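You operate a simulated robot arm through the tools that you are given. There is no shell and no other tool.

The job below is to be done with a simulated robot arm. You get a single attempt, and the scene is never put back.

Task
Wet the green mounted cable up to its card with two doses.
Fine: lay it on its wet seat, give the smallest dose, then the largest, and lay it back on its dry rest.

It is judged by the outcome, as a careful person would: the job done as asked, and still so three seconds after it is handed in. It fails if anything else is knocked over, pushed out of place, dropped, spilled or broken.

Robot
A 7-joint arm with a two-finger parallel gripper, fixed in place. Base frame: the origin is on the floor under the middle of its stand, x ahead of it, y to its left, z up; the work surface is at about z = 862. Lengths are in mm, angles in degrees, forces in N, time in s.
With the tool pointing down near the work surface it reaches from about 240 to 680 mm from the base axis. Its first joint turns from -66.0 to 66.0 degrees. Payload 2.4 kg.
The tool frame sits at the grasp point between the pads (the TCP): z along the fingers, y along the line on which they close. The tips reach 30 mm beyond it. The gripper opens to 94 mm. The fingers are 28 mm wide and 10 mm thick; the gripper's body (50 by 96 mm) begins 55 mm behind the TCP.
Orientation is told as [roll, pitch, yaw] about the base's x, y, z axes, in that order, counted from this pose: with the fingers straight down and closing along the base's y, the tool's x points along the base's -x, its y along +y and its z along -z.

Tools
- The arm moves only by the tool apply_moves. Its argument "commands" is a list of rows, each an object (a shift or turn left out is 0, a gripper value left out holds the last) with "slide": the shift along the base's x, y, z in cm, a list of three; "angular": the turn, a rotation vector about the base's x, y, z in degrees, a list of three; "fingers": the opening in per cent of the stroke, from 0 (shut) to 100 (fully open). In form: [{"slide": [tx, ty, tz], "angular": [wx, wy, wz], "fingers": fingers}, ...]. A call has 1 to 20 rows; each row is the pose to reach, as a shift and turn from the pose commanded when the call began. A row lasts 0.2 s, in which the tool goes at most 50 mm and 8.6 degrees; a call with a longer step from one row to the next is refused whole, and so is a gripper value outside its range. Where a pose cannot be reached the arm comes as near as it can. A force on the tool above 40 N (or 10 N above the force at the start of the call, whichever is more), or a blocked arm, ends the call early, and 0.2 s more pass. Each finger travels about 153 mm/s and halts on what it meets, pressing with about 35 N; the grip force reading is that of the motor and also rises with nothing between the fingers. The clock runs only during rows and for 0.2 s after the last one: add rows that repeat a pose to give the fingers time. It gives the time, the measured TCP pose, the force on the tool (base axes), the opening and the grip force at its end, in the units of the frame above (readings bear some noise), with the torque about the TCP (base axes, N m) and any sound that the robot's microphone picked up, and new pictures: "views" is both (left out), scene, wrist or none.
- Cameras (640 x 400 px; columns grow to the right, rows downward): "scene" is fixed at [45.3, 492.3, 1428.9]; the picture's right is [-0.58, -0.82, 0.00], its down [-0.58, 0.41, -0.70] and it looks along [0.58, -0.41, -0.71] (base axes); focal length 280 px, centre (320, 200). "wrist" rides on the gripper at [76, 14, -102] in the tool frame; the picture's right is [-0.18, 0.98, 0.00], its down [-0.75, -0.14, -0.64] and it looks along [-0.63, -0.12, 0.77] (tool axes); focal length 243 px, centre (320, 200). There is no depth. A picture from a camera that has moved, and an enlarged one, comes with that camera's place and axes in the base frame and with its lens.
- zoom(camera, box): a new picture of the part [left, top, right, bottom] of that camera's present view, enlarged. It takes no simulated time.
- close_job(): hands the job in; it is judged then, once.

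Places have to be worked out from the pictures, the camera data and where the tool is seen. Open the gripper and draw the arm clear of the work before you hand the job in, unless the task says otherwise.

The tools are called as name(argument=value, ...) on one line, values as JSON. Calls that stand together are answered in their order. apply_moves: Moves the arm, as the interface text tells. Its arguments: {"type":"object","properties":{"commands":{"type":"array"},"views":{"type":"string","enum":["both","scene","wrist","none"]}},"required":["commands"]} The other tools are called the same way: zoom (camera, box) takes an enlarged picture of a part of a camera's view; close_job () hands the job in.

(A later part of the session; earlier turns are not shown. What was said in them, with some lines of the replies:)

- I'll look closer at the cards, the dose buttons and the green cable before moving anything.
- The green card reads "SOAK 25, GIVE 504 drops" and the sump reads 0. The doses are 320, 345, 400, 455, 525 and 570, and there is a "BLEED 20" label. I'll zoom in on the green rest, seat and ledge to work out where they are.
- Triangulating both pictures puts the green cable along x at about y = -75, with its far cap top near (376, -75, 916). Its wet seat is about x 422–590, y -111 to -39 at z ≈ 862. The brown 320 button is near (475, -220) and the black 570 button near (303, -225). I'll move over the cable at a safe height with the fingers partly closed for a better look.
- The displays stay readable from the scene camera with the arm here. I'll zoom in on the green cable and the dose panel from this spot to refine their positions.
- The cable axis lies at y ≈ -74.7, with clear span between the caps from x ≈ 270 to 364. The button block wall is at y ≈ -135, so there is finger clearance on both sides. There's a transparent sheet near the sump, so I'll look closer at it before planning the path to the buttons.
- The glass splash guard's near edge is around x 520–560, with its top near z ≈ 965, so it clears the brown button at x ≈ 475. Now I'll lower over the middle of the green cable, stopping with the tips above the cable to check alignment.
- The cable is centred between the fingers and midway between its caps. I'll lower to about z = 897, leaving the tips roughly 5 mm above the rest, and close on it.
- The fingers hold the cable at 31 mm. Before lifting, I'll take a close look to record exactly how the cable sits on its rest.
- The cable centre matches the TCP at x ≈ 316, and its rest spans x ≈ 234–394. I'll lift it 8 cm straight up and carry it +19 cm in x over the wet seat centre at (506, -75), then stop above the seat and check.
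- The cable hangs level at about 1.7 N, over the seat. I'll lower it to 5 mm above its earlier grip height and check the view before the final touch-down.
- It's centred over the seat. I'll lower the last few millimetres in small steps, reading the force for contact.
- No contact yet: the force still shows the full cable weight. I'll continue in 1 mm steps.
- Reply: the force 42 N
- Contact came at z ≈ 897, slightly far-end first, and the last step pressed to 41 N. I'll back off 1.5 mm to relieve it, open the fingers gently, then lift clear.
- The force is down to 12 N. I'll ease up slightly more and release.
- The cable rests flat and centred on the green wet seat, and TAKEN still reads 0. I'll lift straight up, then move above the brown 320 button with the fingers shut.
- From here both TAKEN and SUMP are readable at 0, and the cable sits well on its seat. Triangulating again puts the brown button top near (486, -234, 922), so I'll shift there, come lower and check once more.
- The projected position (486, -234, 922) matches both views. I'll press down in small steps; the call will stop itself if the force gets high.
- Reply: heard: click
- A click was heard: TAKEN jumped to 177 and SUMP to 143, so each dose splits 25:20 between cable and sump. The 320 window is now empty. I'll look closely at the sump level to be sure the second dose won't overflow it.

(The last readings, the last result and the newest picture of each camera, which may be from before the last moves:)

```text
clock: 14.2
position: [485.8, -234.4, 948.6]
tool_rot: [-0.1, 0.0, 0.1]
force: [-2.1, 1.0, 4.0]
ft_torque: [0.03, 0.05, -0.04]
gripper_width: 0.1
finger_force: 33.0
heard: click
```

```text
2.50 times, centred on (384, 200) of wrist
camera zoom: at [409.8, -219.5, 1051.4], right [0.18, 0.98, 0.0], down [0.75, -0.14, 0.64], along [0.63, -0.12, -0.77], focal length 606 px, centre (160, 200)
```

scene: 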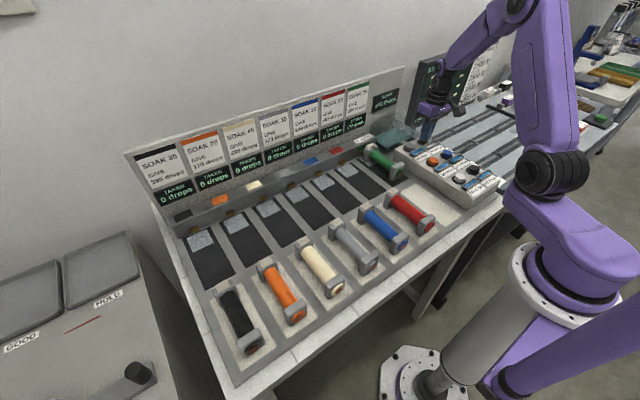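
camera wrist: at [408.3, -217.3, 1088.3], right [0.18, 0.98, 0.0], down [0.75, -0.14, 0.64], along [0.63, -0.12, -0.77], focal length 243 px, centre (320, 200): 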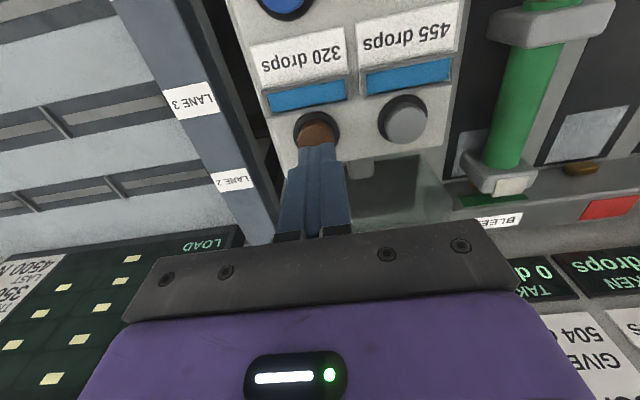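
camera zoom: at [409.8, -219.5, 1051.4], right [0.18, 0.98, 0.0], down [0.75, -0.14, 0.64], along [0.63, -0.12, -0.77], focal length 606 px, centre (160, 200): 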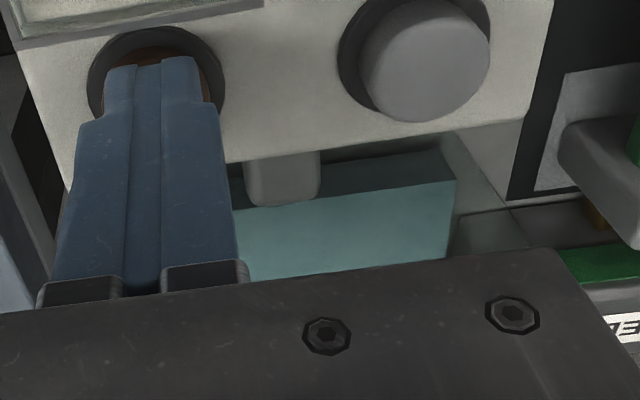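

The sump tank is only filled to a small fraction of its glass height, so there's room for the second dose (about 254 more). I'll rise off the brown button and move over to the black 570 button.

apply_moves(commands=[{"slide": [0, 0, 3.0], "fingers": 0}, {"slide": [0, 0, 6.5], "fingers": 0}, {"slide": [-4.0, 0.2, 6.5], "fingers": 0}, {"slide": [-8.4, 0.4, 6.5], "fingers": 0}, {"slide": [-12.8, 0.4, 6.5], "fingers": 0}, {"slide": [-17.2, 0.4, 6.5], "fingers": 0}, {"slide": [-17.8, 0.4, 6.5], "fingers": 0}, {"slide": [-17.8, 0.4, 6.5], "fingers": 0}])

zoom(camera="wrist", box=[224, 80, 416, 200])

zoom(camera="scene", box=[330, 80, 490, 180])

zoom(camera="scene", box=[430, 150, 526, 210])

```text
clock: 16.0
position: [309.0, -230.1, 1013.5]
tool_rot: [0.0, 0.0, 0.1]
force: [0.6, -0.3, -0.2]
ft_torque: [-0.02, 0.0, 0.0]
gripper_width: 0.1
finger_force: 32.4
camera wrist: at [232.0, -215.3, 1116.5], right [0.18, 0.98, 0.0], down [0.75, -0.14, 0.64], along [0.63, -0.12, -0.77], focal length 243 px, centre (320, 200)
```

scene: 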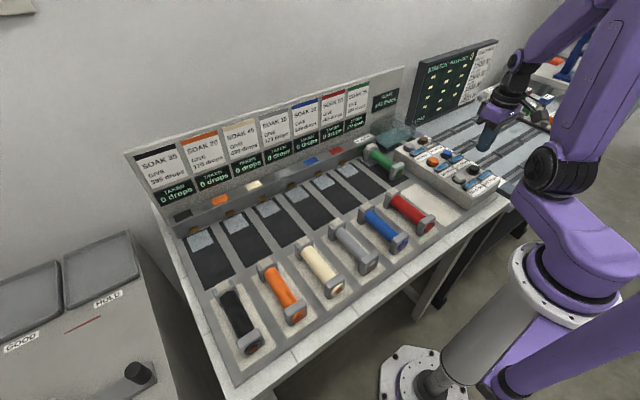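
wrist: 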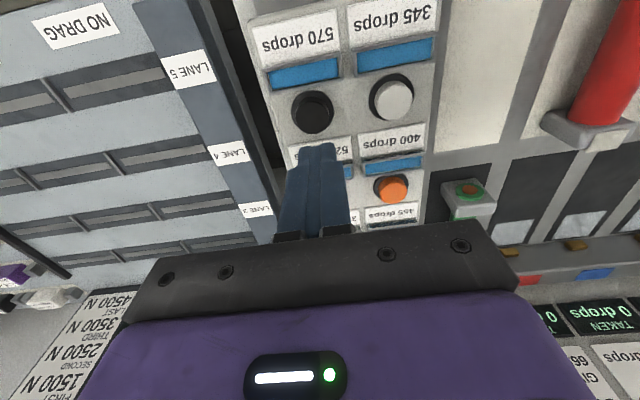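

```text
3.33 times, centred on (320, 140) of wrist
camera zoom: at [232.0, -215.3, 1116.5], right [0.18, 0.98, 0.0], down [0.75, -0.14, 0.64], along [0.63, -0.12, -0.77], focal length 809 px, centre (320, 400)
```

zoom: 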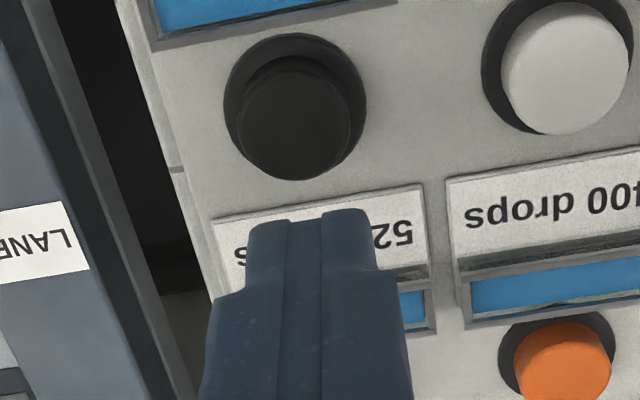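

```text
4.00 times, centred on (410, 130) of scene
camera zoom: at [45.3, 492.3, 1428.9], right [-0.58, -0.82, 0.0], down [-0.58, 0.41, -0.7], along [0.58, -0.41, -0.71], focal length 1119 px, centre (-40, 480)
```

zoom: 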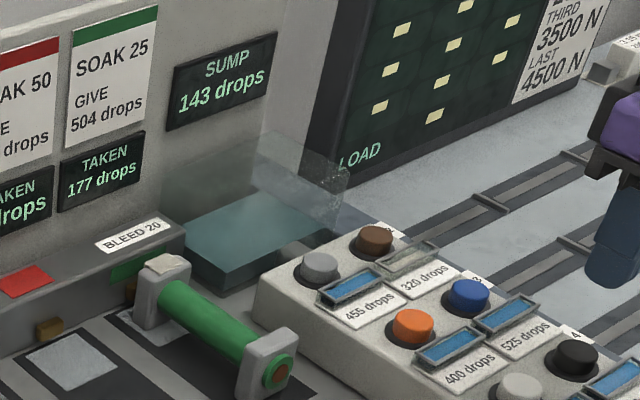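

```text
6.67 times, centred on (478, 180) of scene
camera zoom: at [45.3, 492.3, 1428.9], right [-0.58, -0.82, 0.0], down [-0.58, 0.41, -0.7], along [0.58, -0.41, -0.71], focal length 1865 px, centre (-733, 333)
```

zoom: 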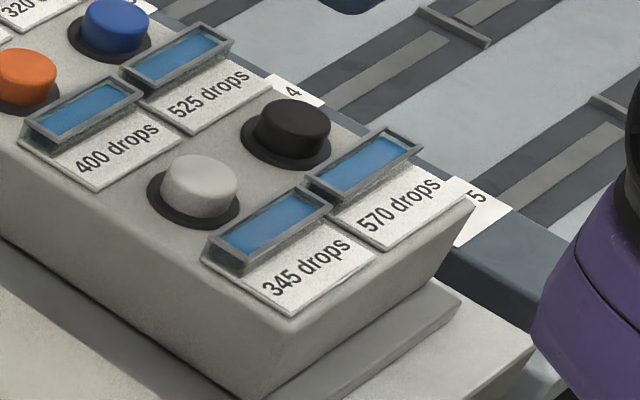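

TAKEN and SUMP held steady at 177 and 143 while I moved. The black 570 button top is at about (305.5, -236, 922), agreed by both cameras, so I'll align and press it the same way.

apply_moves(commands=[{"slide": [-0.35, -0.5, -2.5], "fingers": 0}, {"slide": [-0.35, -0.5, -4.8], "fingers": 0}, {"slide": [-0.35, -0.5, -5.7], "fingers": 0}, {"slide": [-0.35, -0.5, -6.0], "fingers": 0}, {"slide": [-0.35, -0.5, -6.3], "fingers": 0}, {"slide": [-0.35, -0.5, -6.5], "fingers": 0}], views="scene")

zoom(camera="scene", box=[330, 80, 490, 180])

zoom(camera="scene", box=[430, 150, 526, 210])

```text
clock: 17.4
position: [305.1, -235.7, 949.0]
tool_rot: [0.1, 0.0, 0.0]
force: [-0.3, 1.5, 3.4]
ft_torque: [0.05, -0.02, -0.02]
gripper_width: 0.3
finger_force: 32.6
heard: click
```

scene: 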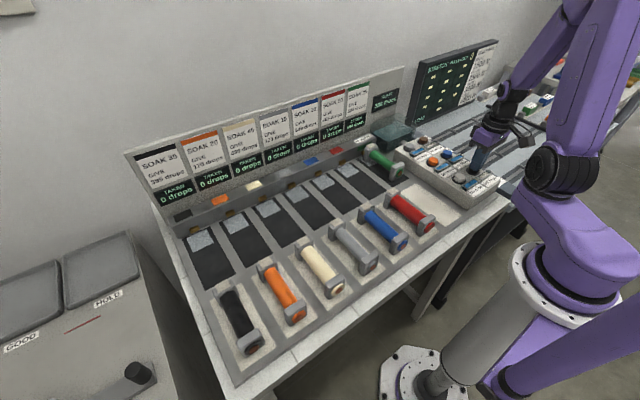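

```text
4.00 times, centred on (410, 130) of scene
camera zoom: at [45.3, 492.3, 1428.9], right [-0.58, -0.82, 0.0], down [-0.58, 0.41, -0.7], along [0.58, -0.41, -0.71], focal length 1119 px, centre (-40, 480)
```

zoom: 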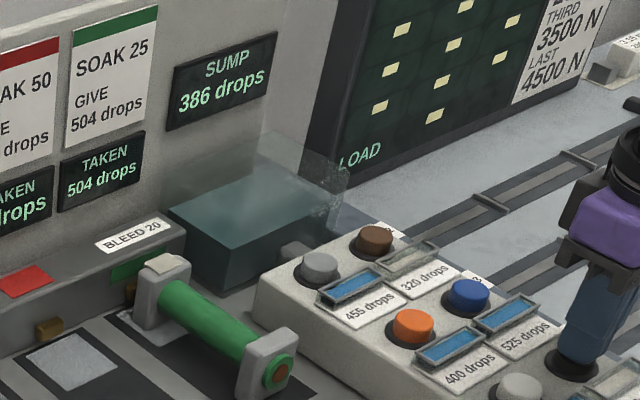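

```text
6.67 times, centred on (478, 180) of scene
camera zoom: at [45.3, 492.3, 1428.9], right [-0.58, -0.82, 0.0], down [-0.58, 0.41, -0.7], along [0.58, -0.41, -0.71], focal length 1865 px, centre (-733, 333)
```

zoom: 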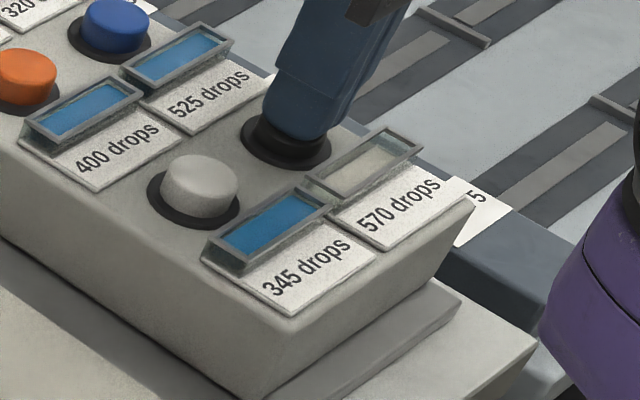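

The second click took TAKEN to exactly 504 drops, which is the card, and SUMP to 386. Now I'll rise off the button and go back over the green cable with the fingers opening to 60%.

apply_moves(commands=[{"slide": [0, 0, 3.0], "fingers": 0}, {"slide": [0, 0, 7.0], "fingers": 0}, {"slide": [3.0, 2.5, 8.0], "fingers": 0}, {"slide": [6.6, 5.4, 8.0], "fingers": 30}, {"slide": [10.2, 8.3, 8.0], "fingers": 60}, {"slide": [13.8, 11.2, 8.0], "fingers": 60}, {"slide": [17.4, 14.1, 8.0], "fingers": 60}, {"slide": [20.0, 16.0, 8.0], "fingers": 60}, {"slide": [20.0, 16.0, 4.0], "fingers": 60}, {"slide": [20.0, 16.0, 0.0], "fingers": 60}, {"slide": [20.0, 16.0, 0.0], "fingers": 60}])

zoom(camera="scene", box=[330, 80, 490, 180])

```text
clock: 19.8
position: [505.8, -73.1, 948.5]
tool_rot: [-0.1, 0.0, 0.0]
force: [0.9, 0.6, -0.1]
ft_torque: [0.02, 0.03, 0.03]
gripper_width: 56.1
finger_force: 0.1
camera wrist: at [429.4, -59.6, 1051.1], right [0.18, 0.98, 0.0], down [0.75, -0.14, 0.64], along [0.63, -0.12, -0.77], focal length 243 px, centre (320, 200)
```

scene: 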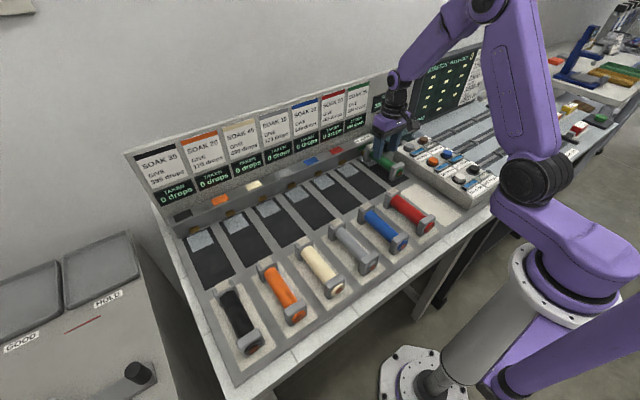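
wrist: 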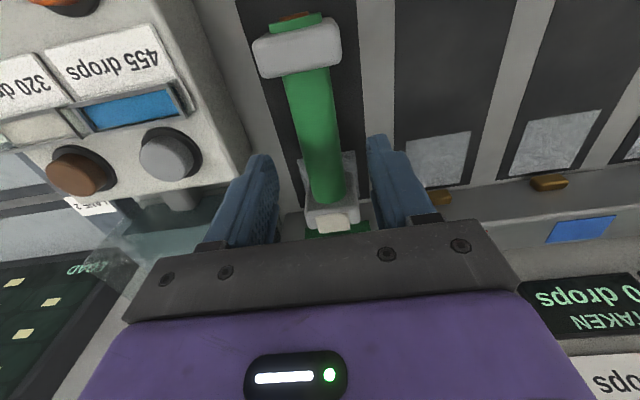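

```text
4.00 times, centred on (410, 130) of scene
camera zoom: at [45.3, 492.3, 1428.9], right [-0.58, -0.82, 0.0], down [-0.58, 0.41, -0.7], along [0.58, -0.41, -0.71], focal length 1119 px, centre (-40, 480)
```

zoom: 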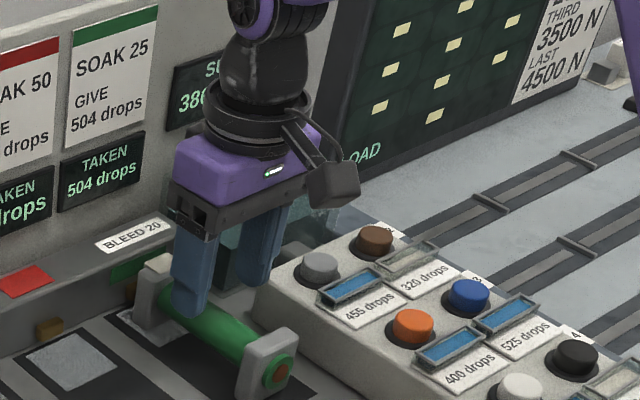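

TAKEN still reads 504 and the fingers straddle the cable with even margins. I'll lower to z ≈ 898 and close on it.

apply_moves(commands=[{"slide": [0, -0.1, -2.5], "fingers": 60}, {"slide": [0, -0.1, -5.05], "fingers": 60}, {"slide": [0, -0.1, -5.05], "fingers": 60}, {"slide": [0, -0.1, -5.05], "fingers": 20}, {"slide": [0, -0.1, -5.05], "fingers": 20}, {"slide": [0, -0.1, -5.05], "fingers": 20}], views="wrist")

```text
clock: 21.2
position: [504.2, -76.4, 898.6]
tool_rot: [0.0, 0.0, 0.0]
force: [-0.2, -0.1, -0.2]
ft_torque: [-0.03, -0.08, 0.01]
gripper_width: 30.7
finger_force: 35.3
camera wrist: at [428.1, -61.6, 1000.5], right [0.18, 0.98, 0.0], down [0.75, -0.14, 0.64], along [0.63, -0.12, -0.77], focal length 243 px, centre (320, 200)
```

wrist: 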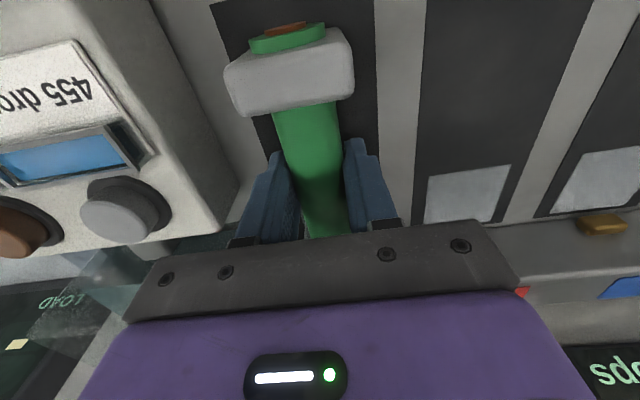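

It's gripped at 30.7 mm. I'll lift 8 cm, carry it straight back 19 cm in -x over the green dry rest, and stop just above it.

apply_moves(commands=[{"slide": [0, 0, 2.0], "fingers": 20}, {"slide": [0, 0, 5.0], "fingers": 20}, {"slide": [0, 0, 8.0], "fingers": 20}, {"slide": [0, 0, 8.0], "fingers": 20}, {"slide": [-3.0, 0, 8.0], "fingers": 20}, {"slide": [-7.0, 0, 8.0], "fingers": 20}, {"slide": [-11.0, 0, 8.0], "fingers": 20}, {"slide": [-15.0, 0, 8.0], "fingers": 20}, {"slide": [-18.0, 0, 8.0], "fingers": 20}, {"slide": [-18.95, 0, 8.0], "fingers": 20}, {"slide": [-18.95, 0, 8.0], "fingers": 20}, {"slide": [-18.95, 0, 5.0], "fingers": 20}, {"slide": [-18.95, 0, 2.0], "fingers": 20}, {"slide": [-18.95, 0, 0.5], "fingers": 20}, {"slide": [-18.95, 0, 0.5], "fingers": 20}])

zoom(camera="wrist", box=[192, 0, 416, 140])

zoom(camera="scene", box=[390, 150, 486, 210])

```text
clock: 24.4
position: [315.7, -76.1, 902.0]
tool_rot: [0.0, -0.1, 0.1]
force: [0.7, -0.8, -2.1]
ft_torque: [0.0, -0.02, -0.02]
gripper_width: 30.8
finger_force: 35.4
out of reach, approached as far as the arm can: row 9
camera wrist: at [239.2, -61.3, 1005.6], right [0.18, 0.98, 0.0], down [0.75, -0.14, 0.64], along [0.63, -0.12, -0.77], focal length 243 px, centre (320, 200)
```

scene: 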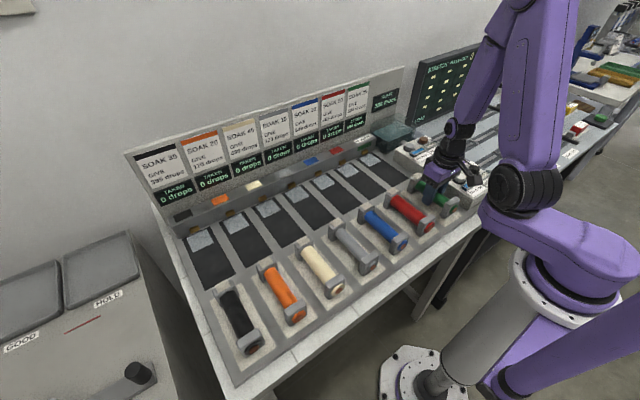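
wrist: 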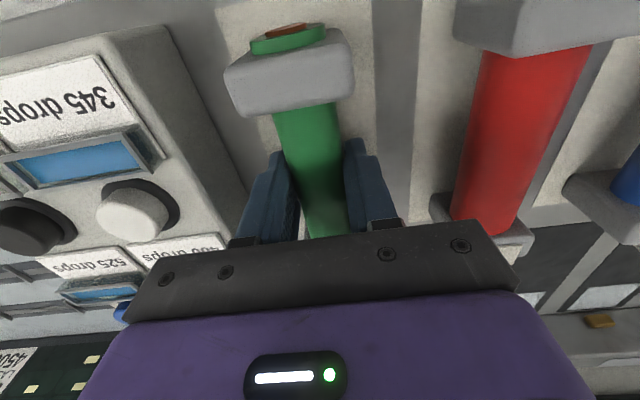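

```text
2.86 times, centred on (304, 70) of wrist
camera zoom: at [239.2, -61.3, 1005.6], right [0.18, 0.98, 0.0], down [0.75, -0.14, 0.64], along [0.63, -0.12, -0.77], focal length 693 px, centre (366, 571)
```

zoom: 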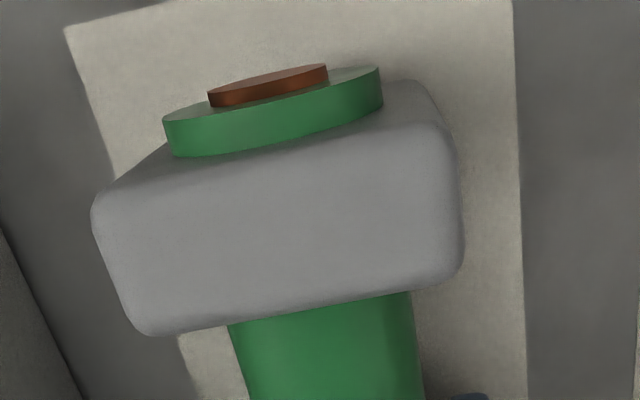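

```text
6.67 times, centred on (438, 180) of scene
camera zoom: at [45.4, 492.3, 1428.9], right [-0.58, -0.82, 0.0], down [-0.58, 0.41, -0.7], along [0.57, -0.41, -0.71], focal length 1865 px, centre (-467, 333)
```

zoom: 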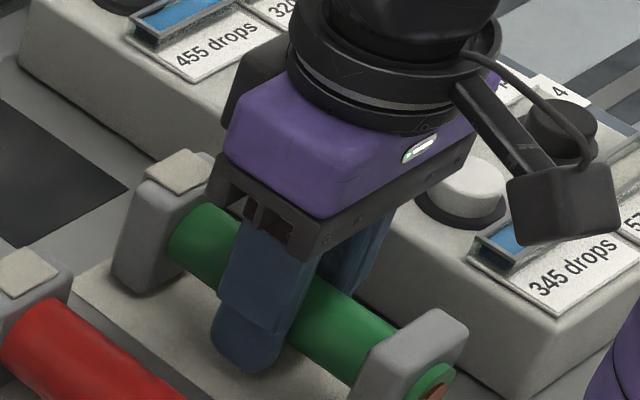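

The cable hangs about 4–5 mm above the dry rest and is aligned with it, roughly 1 mm too far in -y. I'll correct that and lower gently.

apply_moves(commands=[{"slide": [0, 0.12, -0.15], "fingers": 20}, {"slide": [0, 0.12, -0.3], "fingers": 20}, {"slide": [0, 0.12, -0.3], "fingers": 20}], views="none")

apply_moves(commands=[{"slide": [0, 0, -0.07], "fingers": 20}, {"slide": [0, 0, -0.07], "fingers": 20}], views="none")

```text
clock: 25.2
position: [315.8, -74.5, 900.0]
tool_rot: [0.0, 0.0, 0.0]
force: [-0.9, -0.2, -1.0]
ft_torque: [0.01, 0.04, 0.01]
gripper_width: 30.6
finger_force: 35.0
```

```text
clock: 25.8
position: [315.3, -76.0, 899.4]
tool_rot: [0.0, 0.0, 0.0]
force: [0.3, -0.4, -1.4]
ft_torque: [0.0, 0.03, -0.02]
gripper_width: 30.9
finger_force: 34.7
```

No contact yet, as the force still shows the cable's weight. I'll keep going in sub-millimetre steps.

apply_moves(commands=[{"slide": [0, 0, -0.07], "fingers": 20}, {"slide": [0, 0, -0.07], "fingers": 20}], views="none")

```text
clock: 26.4
position: [315.9, -74.6, 898.9]
tool_rot: [0.1, 0.0, 0.0]
force: [-0.2, 0.8, -1.6]
ft_torque: [-0.01, 0.01, 0.0]
gripper_width: 30.7
finger_force: 34.6
```

Still hanging at -1.6 N, so I'll take another small step.

apply_moves(commands=[{"slide": [0, 0, -0.07], "fingers": 20}, {"slide": [0, 0, -0.07], "fingers": 20}], views="none")

```text
clock: 27.0
position: [316.1, -75.2, 899.1]
tool_rot: [0.0, 0.0, 0.0]
force: [-1.1, -0.3, 1.7]
ft_torque: [-0.09, -0.17, -0.01]
gripper_width: 30.8
finger_force: 34.5
```

The force has turned to +1.7 N, so the cable is resting on its dry rest. I'll open the fingers gently and look before lifting away.

apply_moves(commands=[{"slide": [0, 0, 0], "fingers": 45}, {"slide": [0, 0, 0], "fingers": 60}, {"slide": [0, 0, 0], "fingers": 60}])

zoom(camera="wrist", box=[192, 0, 416, 140])

```text
clock: 27.8
position: [315.1, -74.4, 898.4]
tool_rot: [0.0, 0.0, 0.0]
force: [-0.3, -0.6, 0.3]
ft_torque: [-0.01, 0.01, -0.02]
gripper_width: 56.3
finger_force: 0.2
camera wrist: at [238.9, -59.8, 1000.8], right [0.18, 0.98, 0.0], down [0.75, -0.14, 0.64], along [0.63, -0.12, -0.77], focal length 243 px, centre (320, 200)
```

scene: 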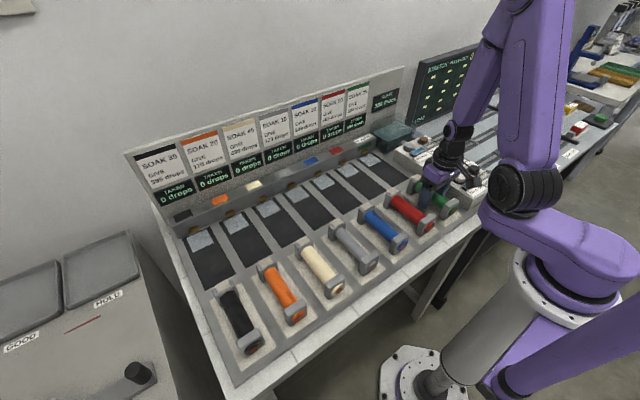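
wrist: 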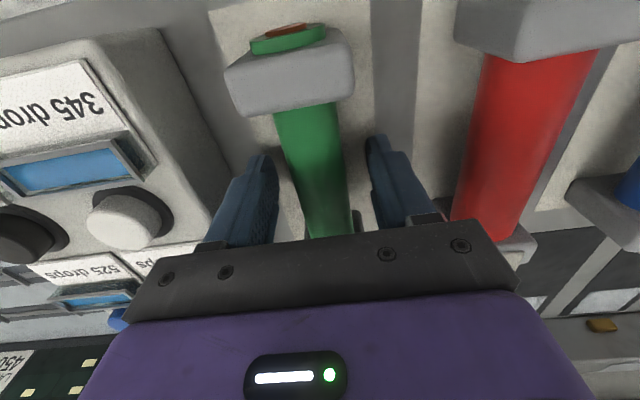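

```text
2.86 times, centred on (304, 70) of wrist
camera zoom: at [238.9, -59.8, 1000.8], right [0.18, 0.98, 0.0], down [0.75, -0.14, 0.64], along [0.63, -0.12, -0.77], focal length 693 px, centre (366, 571)
```

zoom: 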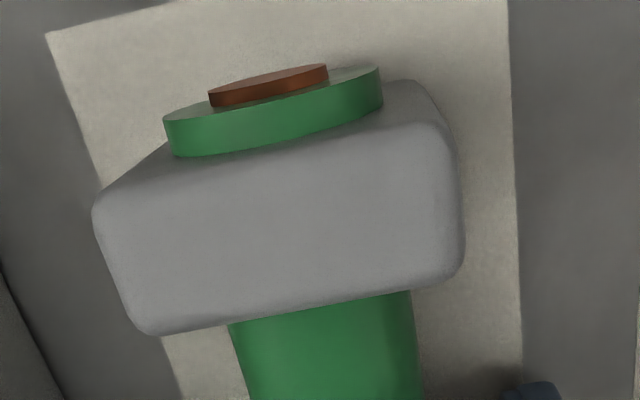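

The cable rests flat on its dry rest in its original place and the fingers are open. I'll lift straight up and draw the arm clear.

apply_moves(commands=[{"slide": [0, 0, 3.0], "fingers": 60}, {"slide": [0, 0, 7.0], "fingers": 60}, {"slide": [0, 0, 11.5], "fingers": 60}, {"slide": [0, 0, 16.0], "fingers": 60}, {"slide": [0.5, 2.0, 20.0], "fingers": 80}, {"slide": [1.5, 5.0, 23.0], "fingers": 100}, {"slide": [2.5, 8.0, 24.5], "fingers": 100}, {"slide": [2.5, 8.0, 24.5], "fingers": 100}])

zoom(camera="scene", box=[330, 80, 490, 180])

zoom(camera="scene", box=[360, 120, 520, 220])

```text
clock: 29.6
position: [339.9, 5.8, 1143.4]
tool_rot: [0.0, -0.1, 0.0]
force: [0.8, -0.8, -0.4]
ft_torque: [-0.03, 0.01, -0.03]
gripper_width: 93.8
finger_force: 0.1
camera wrist: at [263.1, 20.6, 1246.5], right [0.18, 0.98, 0.0], down [0.75, -0.14, 0.64], along [0.63, -0.12, -0.77], focal length 243 px, centre (320, 200)
```

scene: 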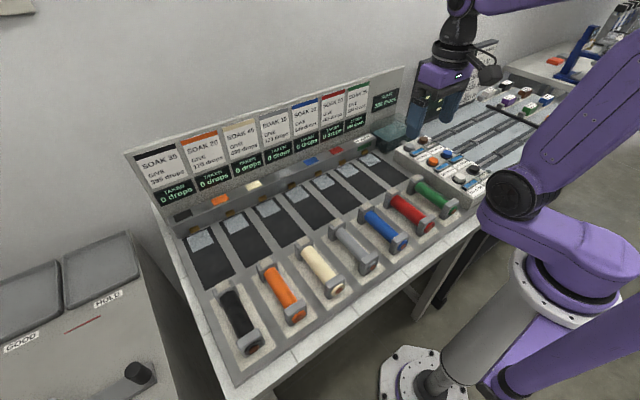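
wrist: 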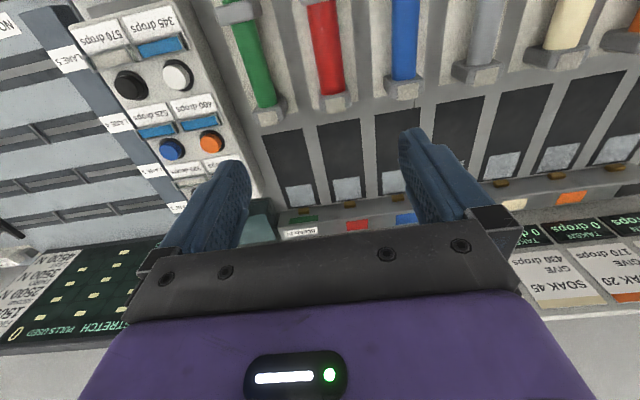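

```text
4.00 times, centred on (410, 130) of scene
camera zoom: at [45.3, 492.3, 1428.9], right [-0.58, -0.82, 0.0], down [-0.58, 0.41, -0.7], along [0.58, -0.41, -0.71], focal length 1119 px, centre (-40, 480)
```

zoom: 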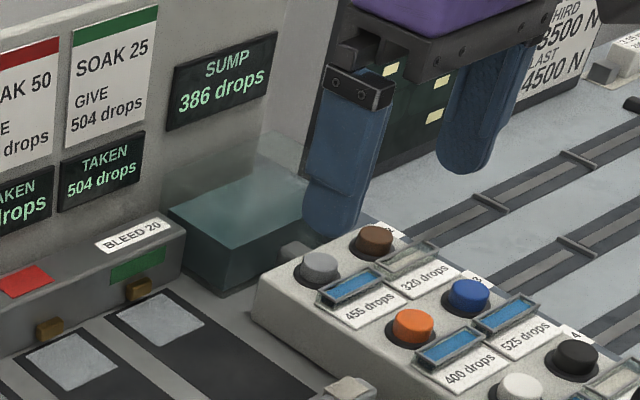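

```text
4.00 times, centred on (440, 170) of scene
camera zoom: at [45.3, 492.3, 1428.9], right [-0.58, -0.82, 0.0], down [-0.58, 0.41, -0.7], along [0.58, -0.41, -0.71], focal length 1119 px, centre (-160, 320)
```

zoom: 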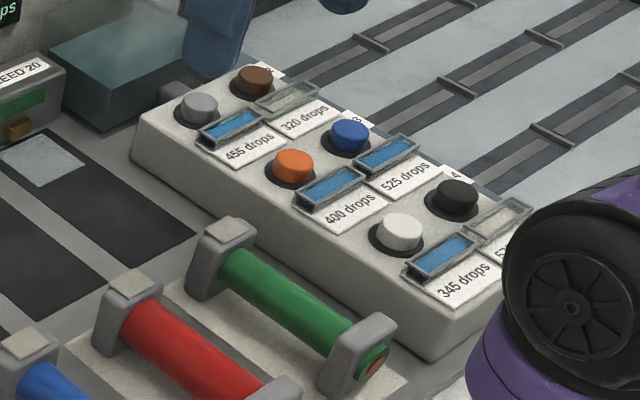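

The green cable is back on its dry rest and TAKEN reads 504, matching its card. SUMP is steady at 386, only the 320 and 570 doses are used, and nothing else has moved. The arm is clear with the gripper open, so I'll hand the job in.

close_job()

```text
The job is handed in.
```

The green cable is wetted to its card: its TAKEN display reads exactly 504 drops, and the card asks for 504. It got two doses on its wet seat, the smallest (320) and then the largest (570), and is now back on its dry rest.

- **Sump:** the other 386 drops drained into the sump tank, which did not overflow.
- **Contact force:** the force on the arm briefly reached about 41 N as I set the cable on the wet seat. I backed off before letting go, and the cable sat flat.
- **Everything else:** the other cables and dose buttons look untouched in the last pictures. The arm is clear with the gripper open.
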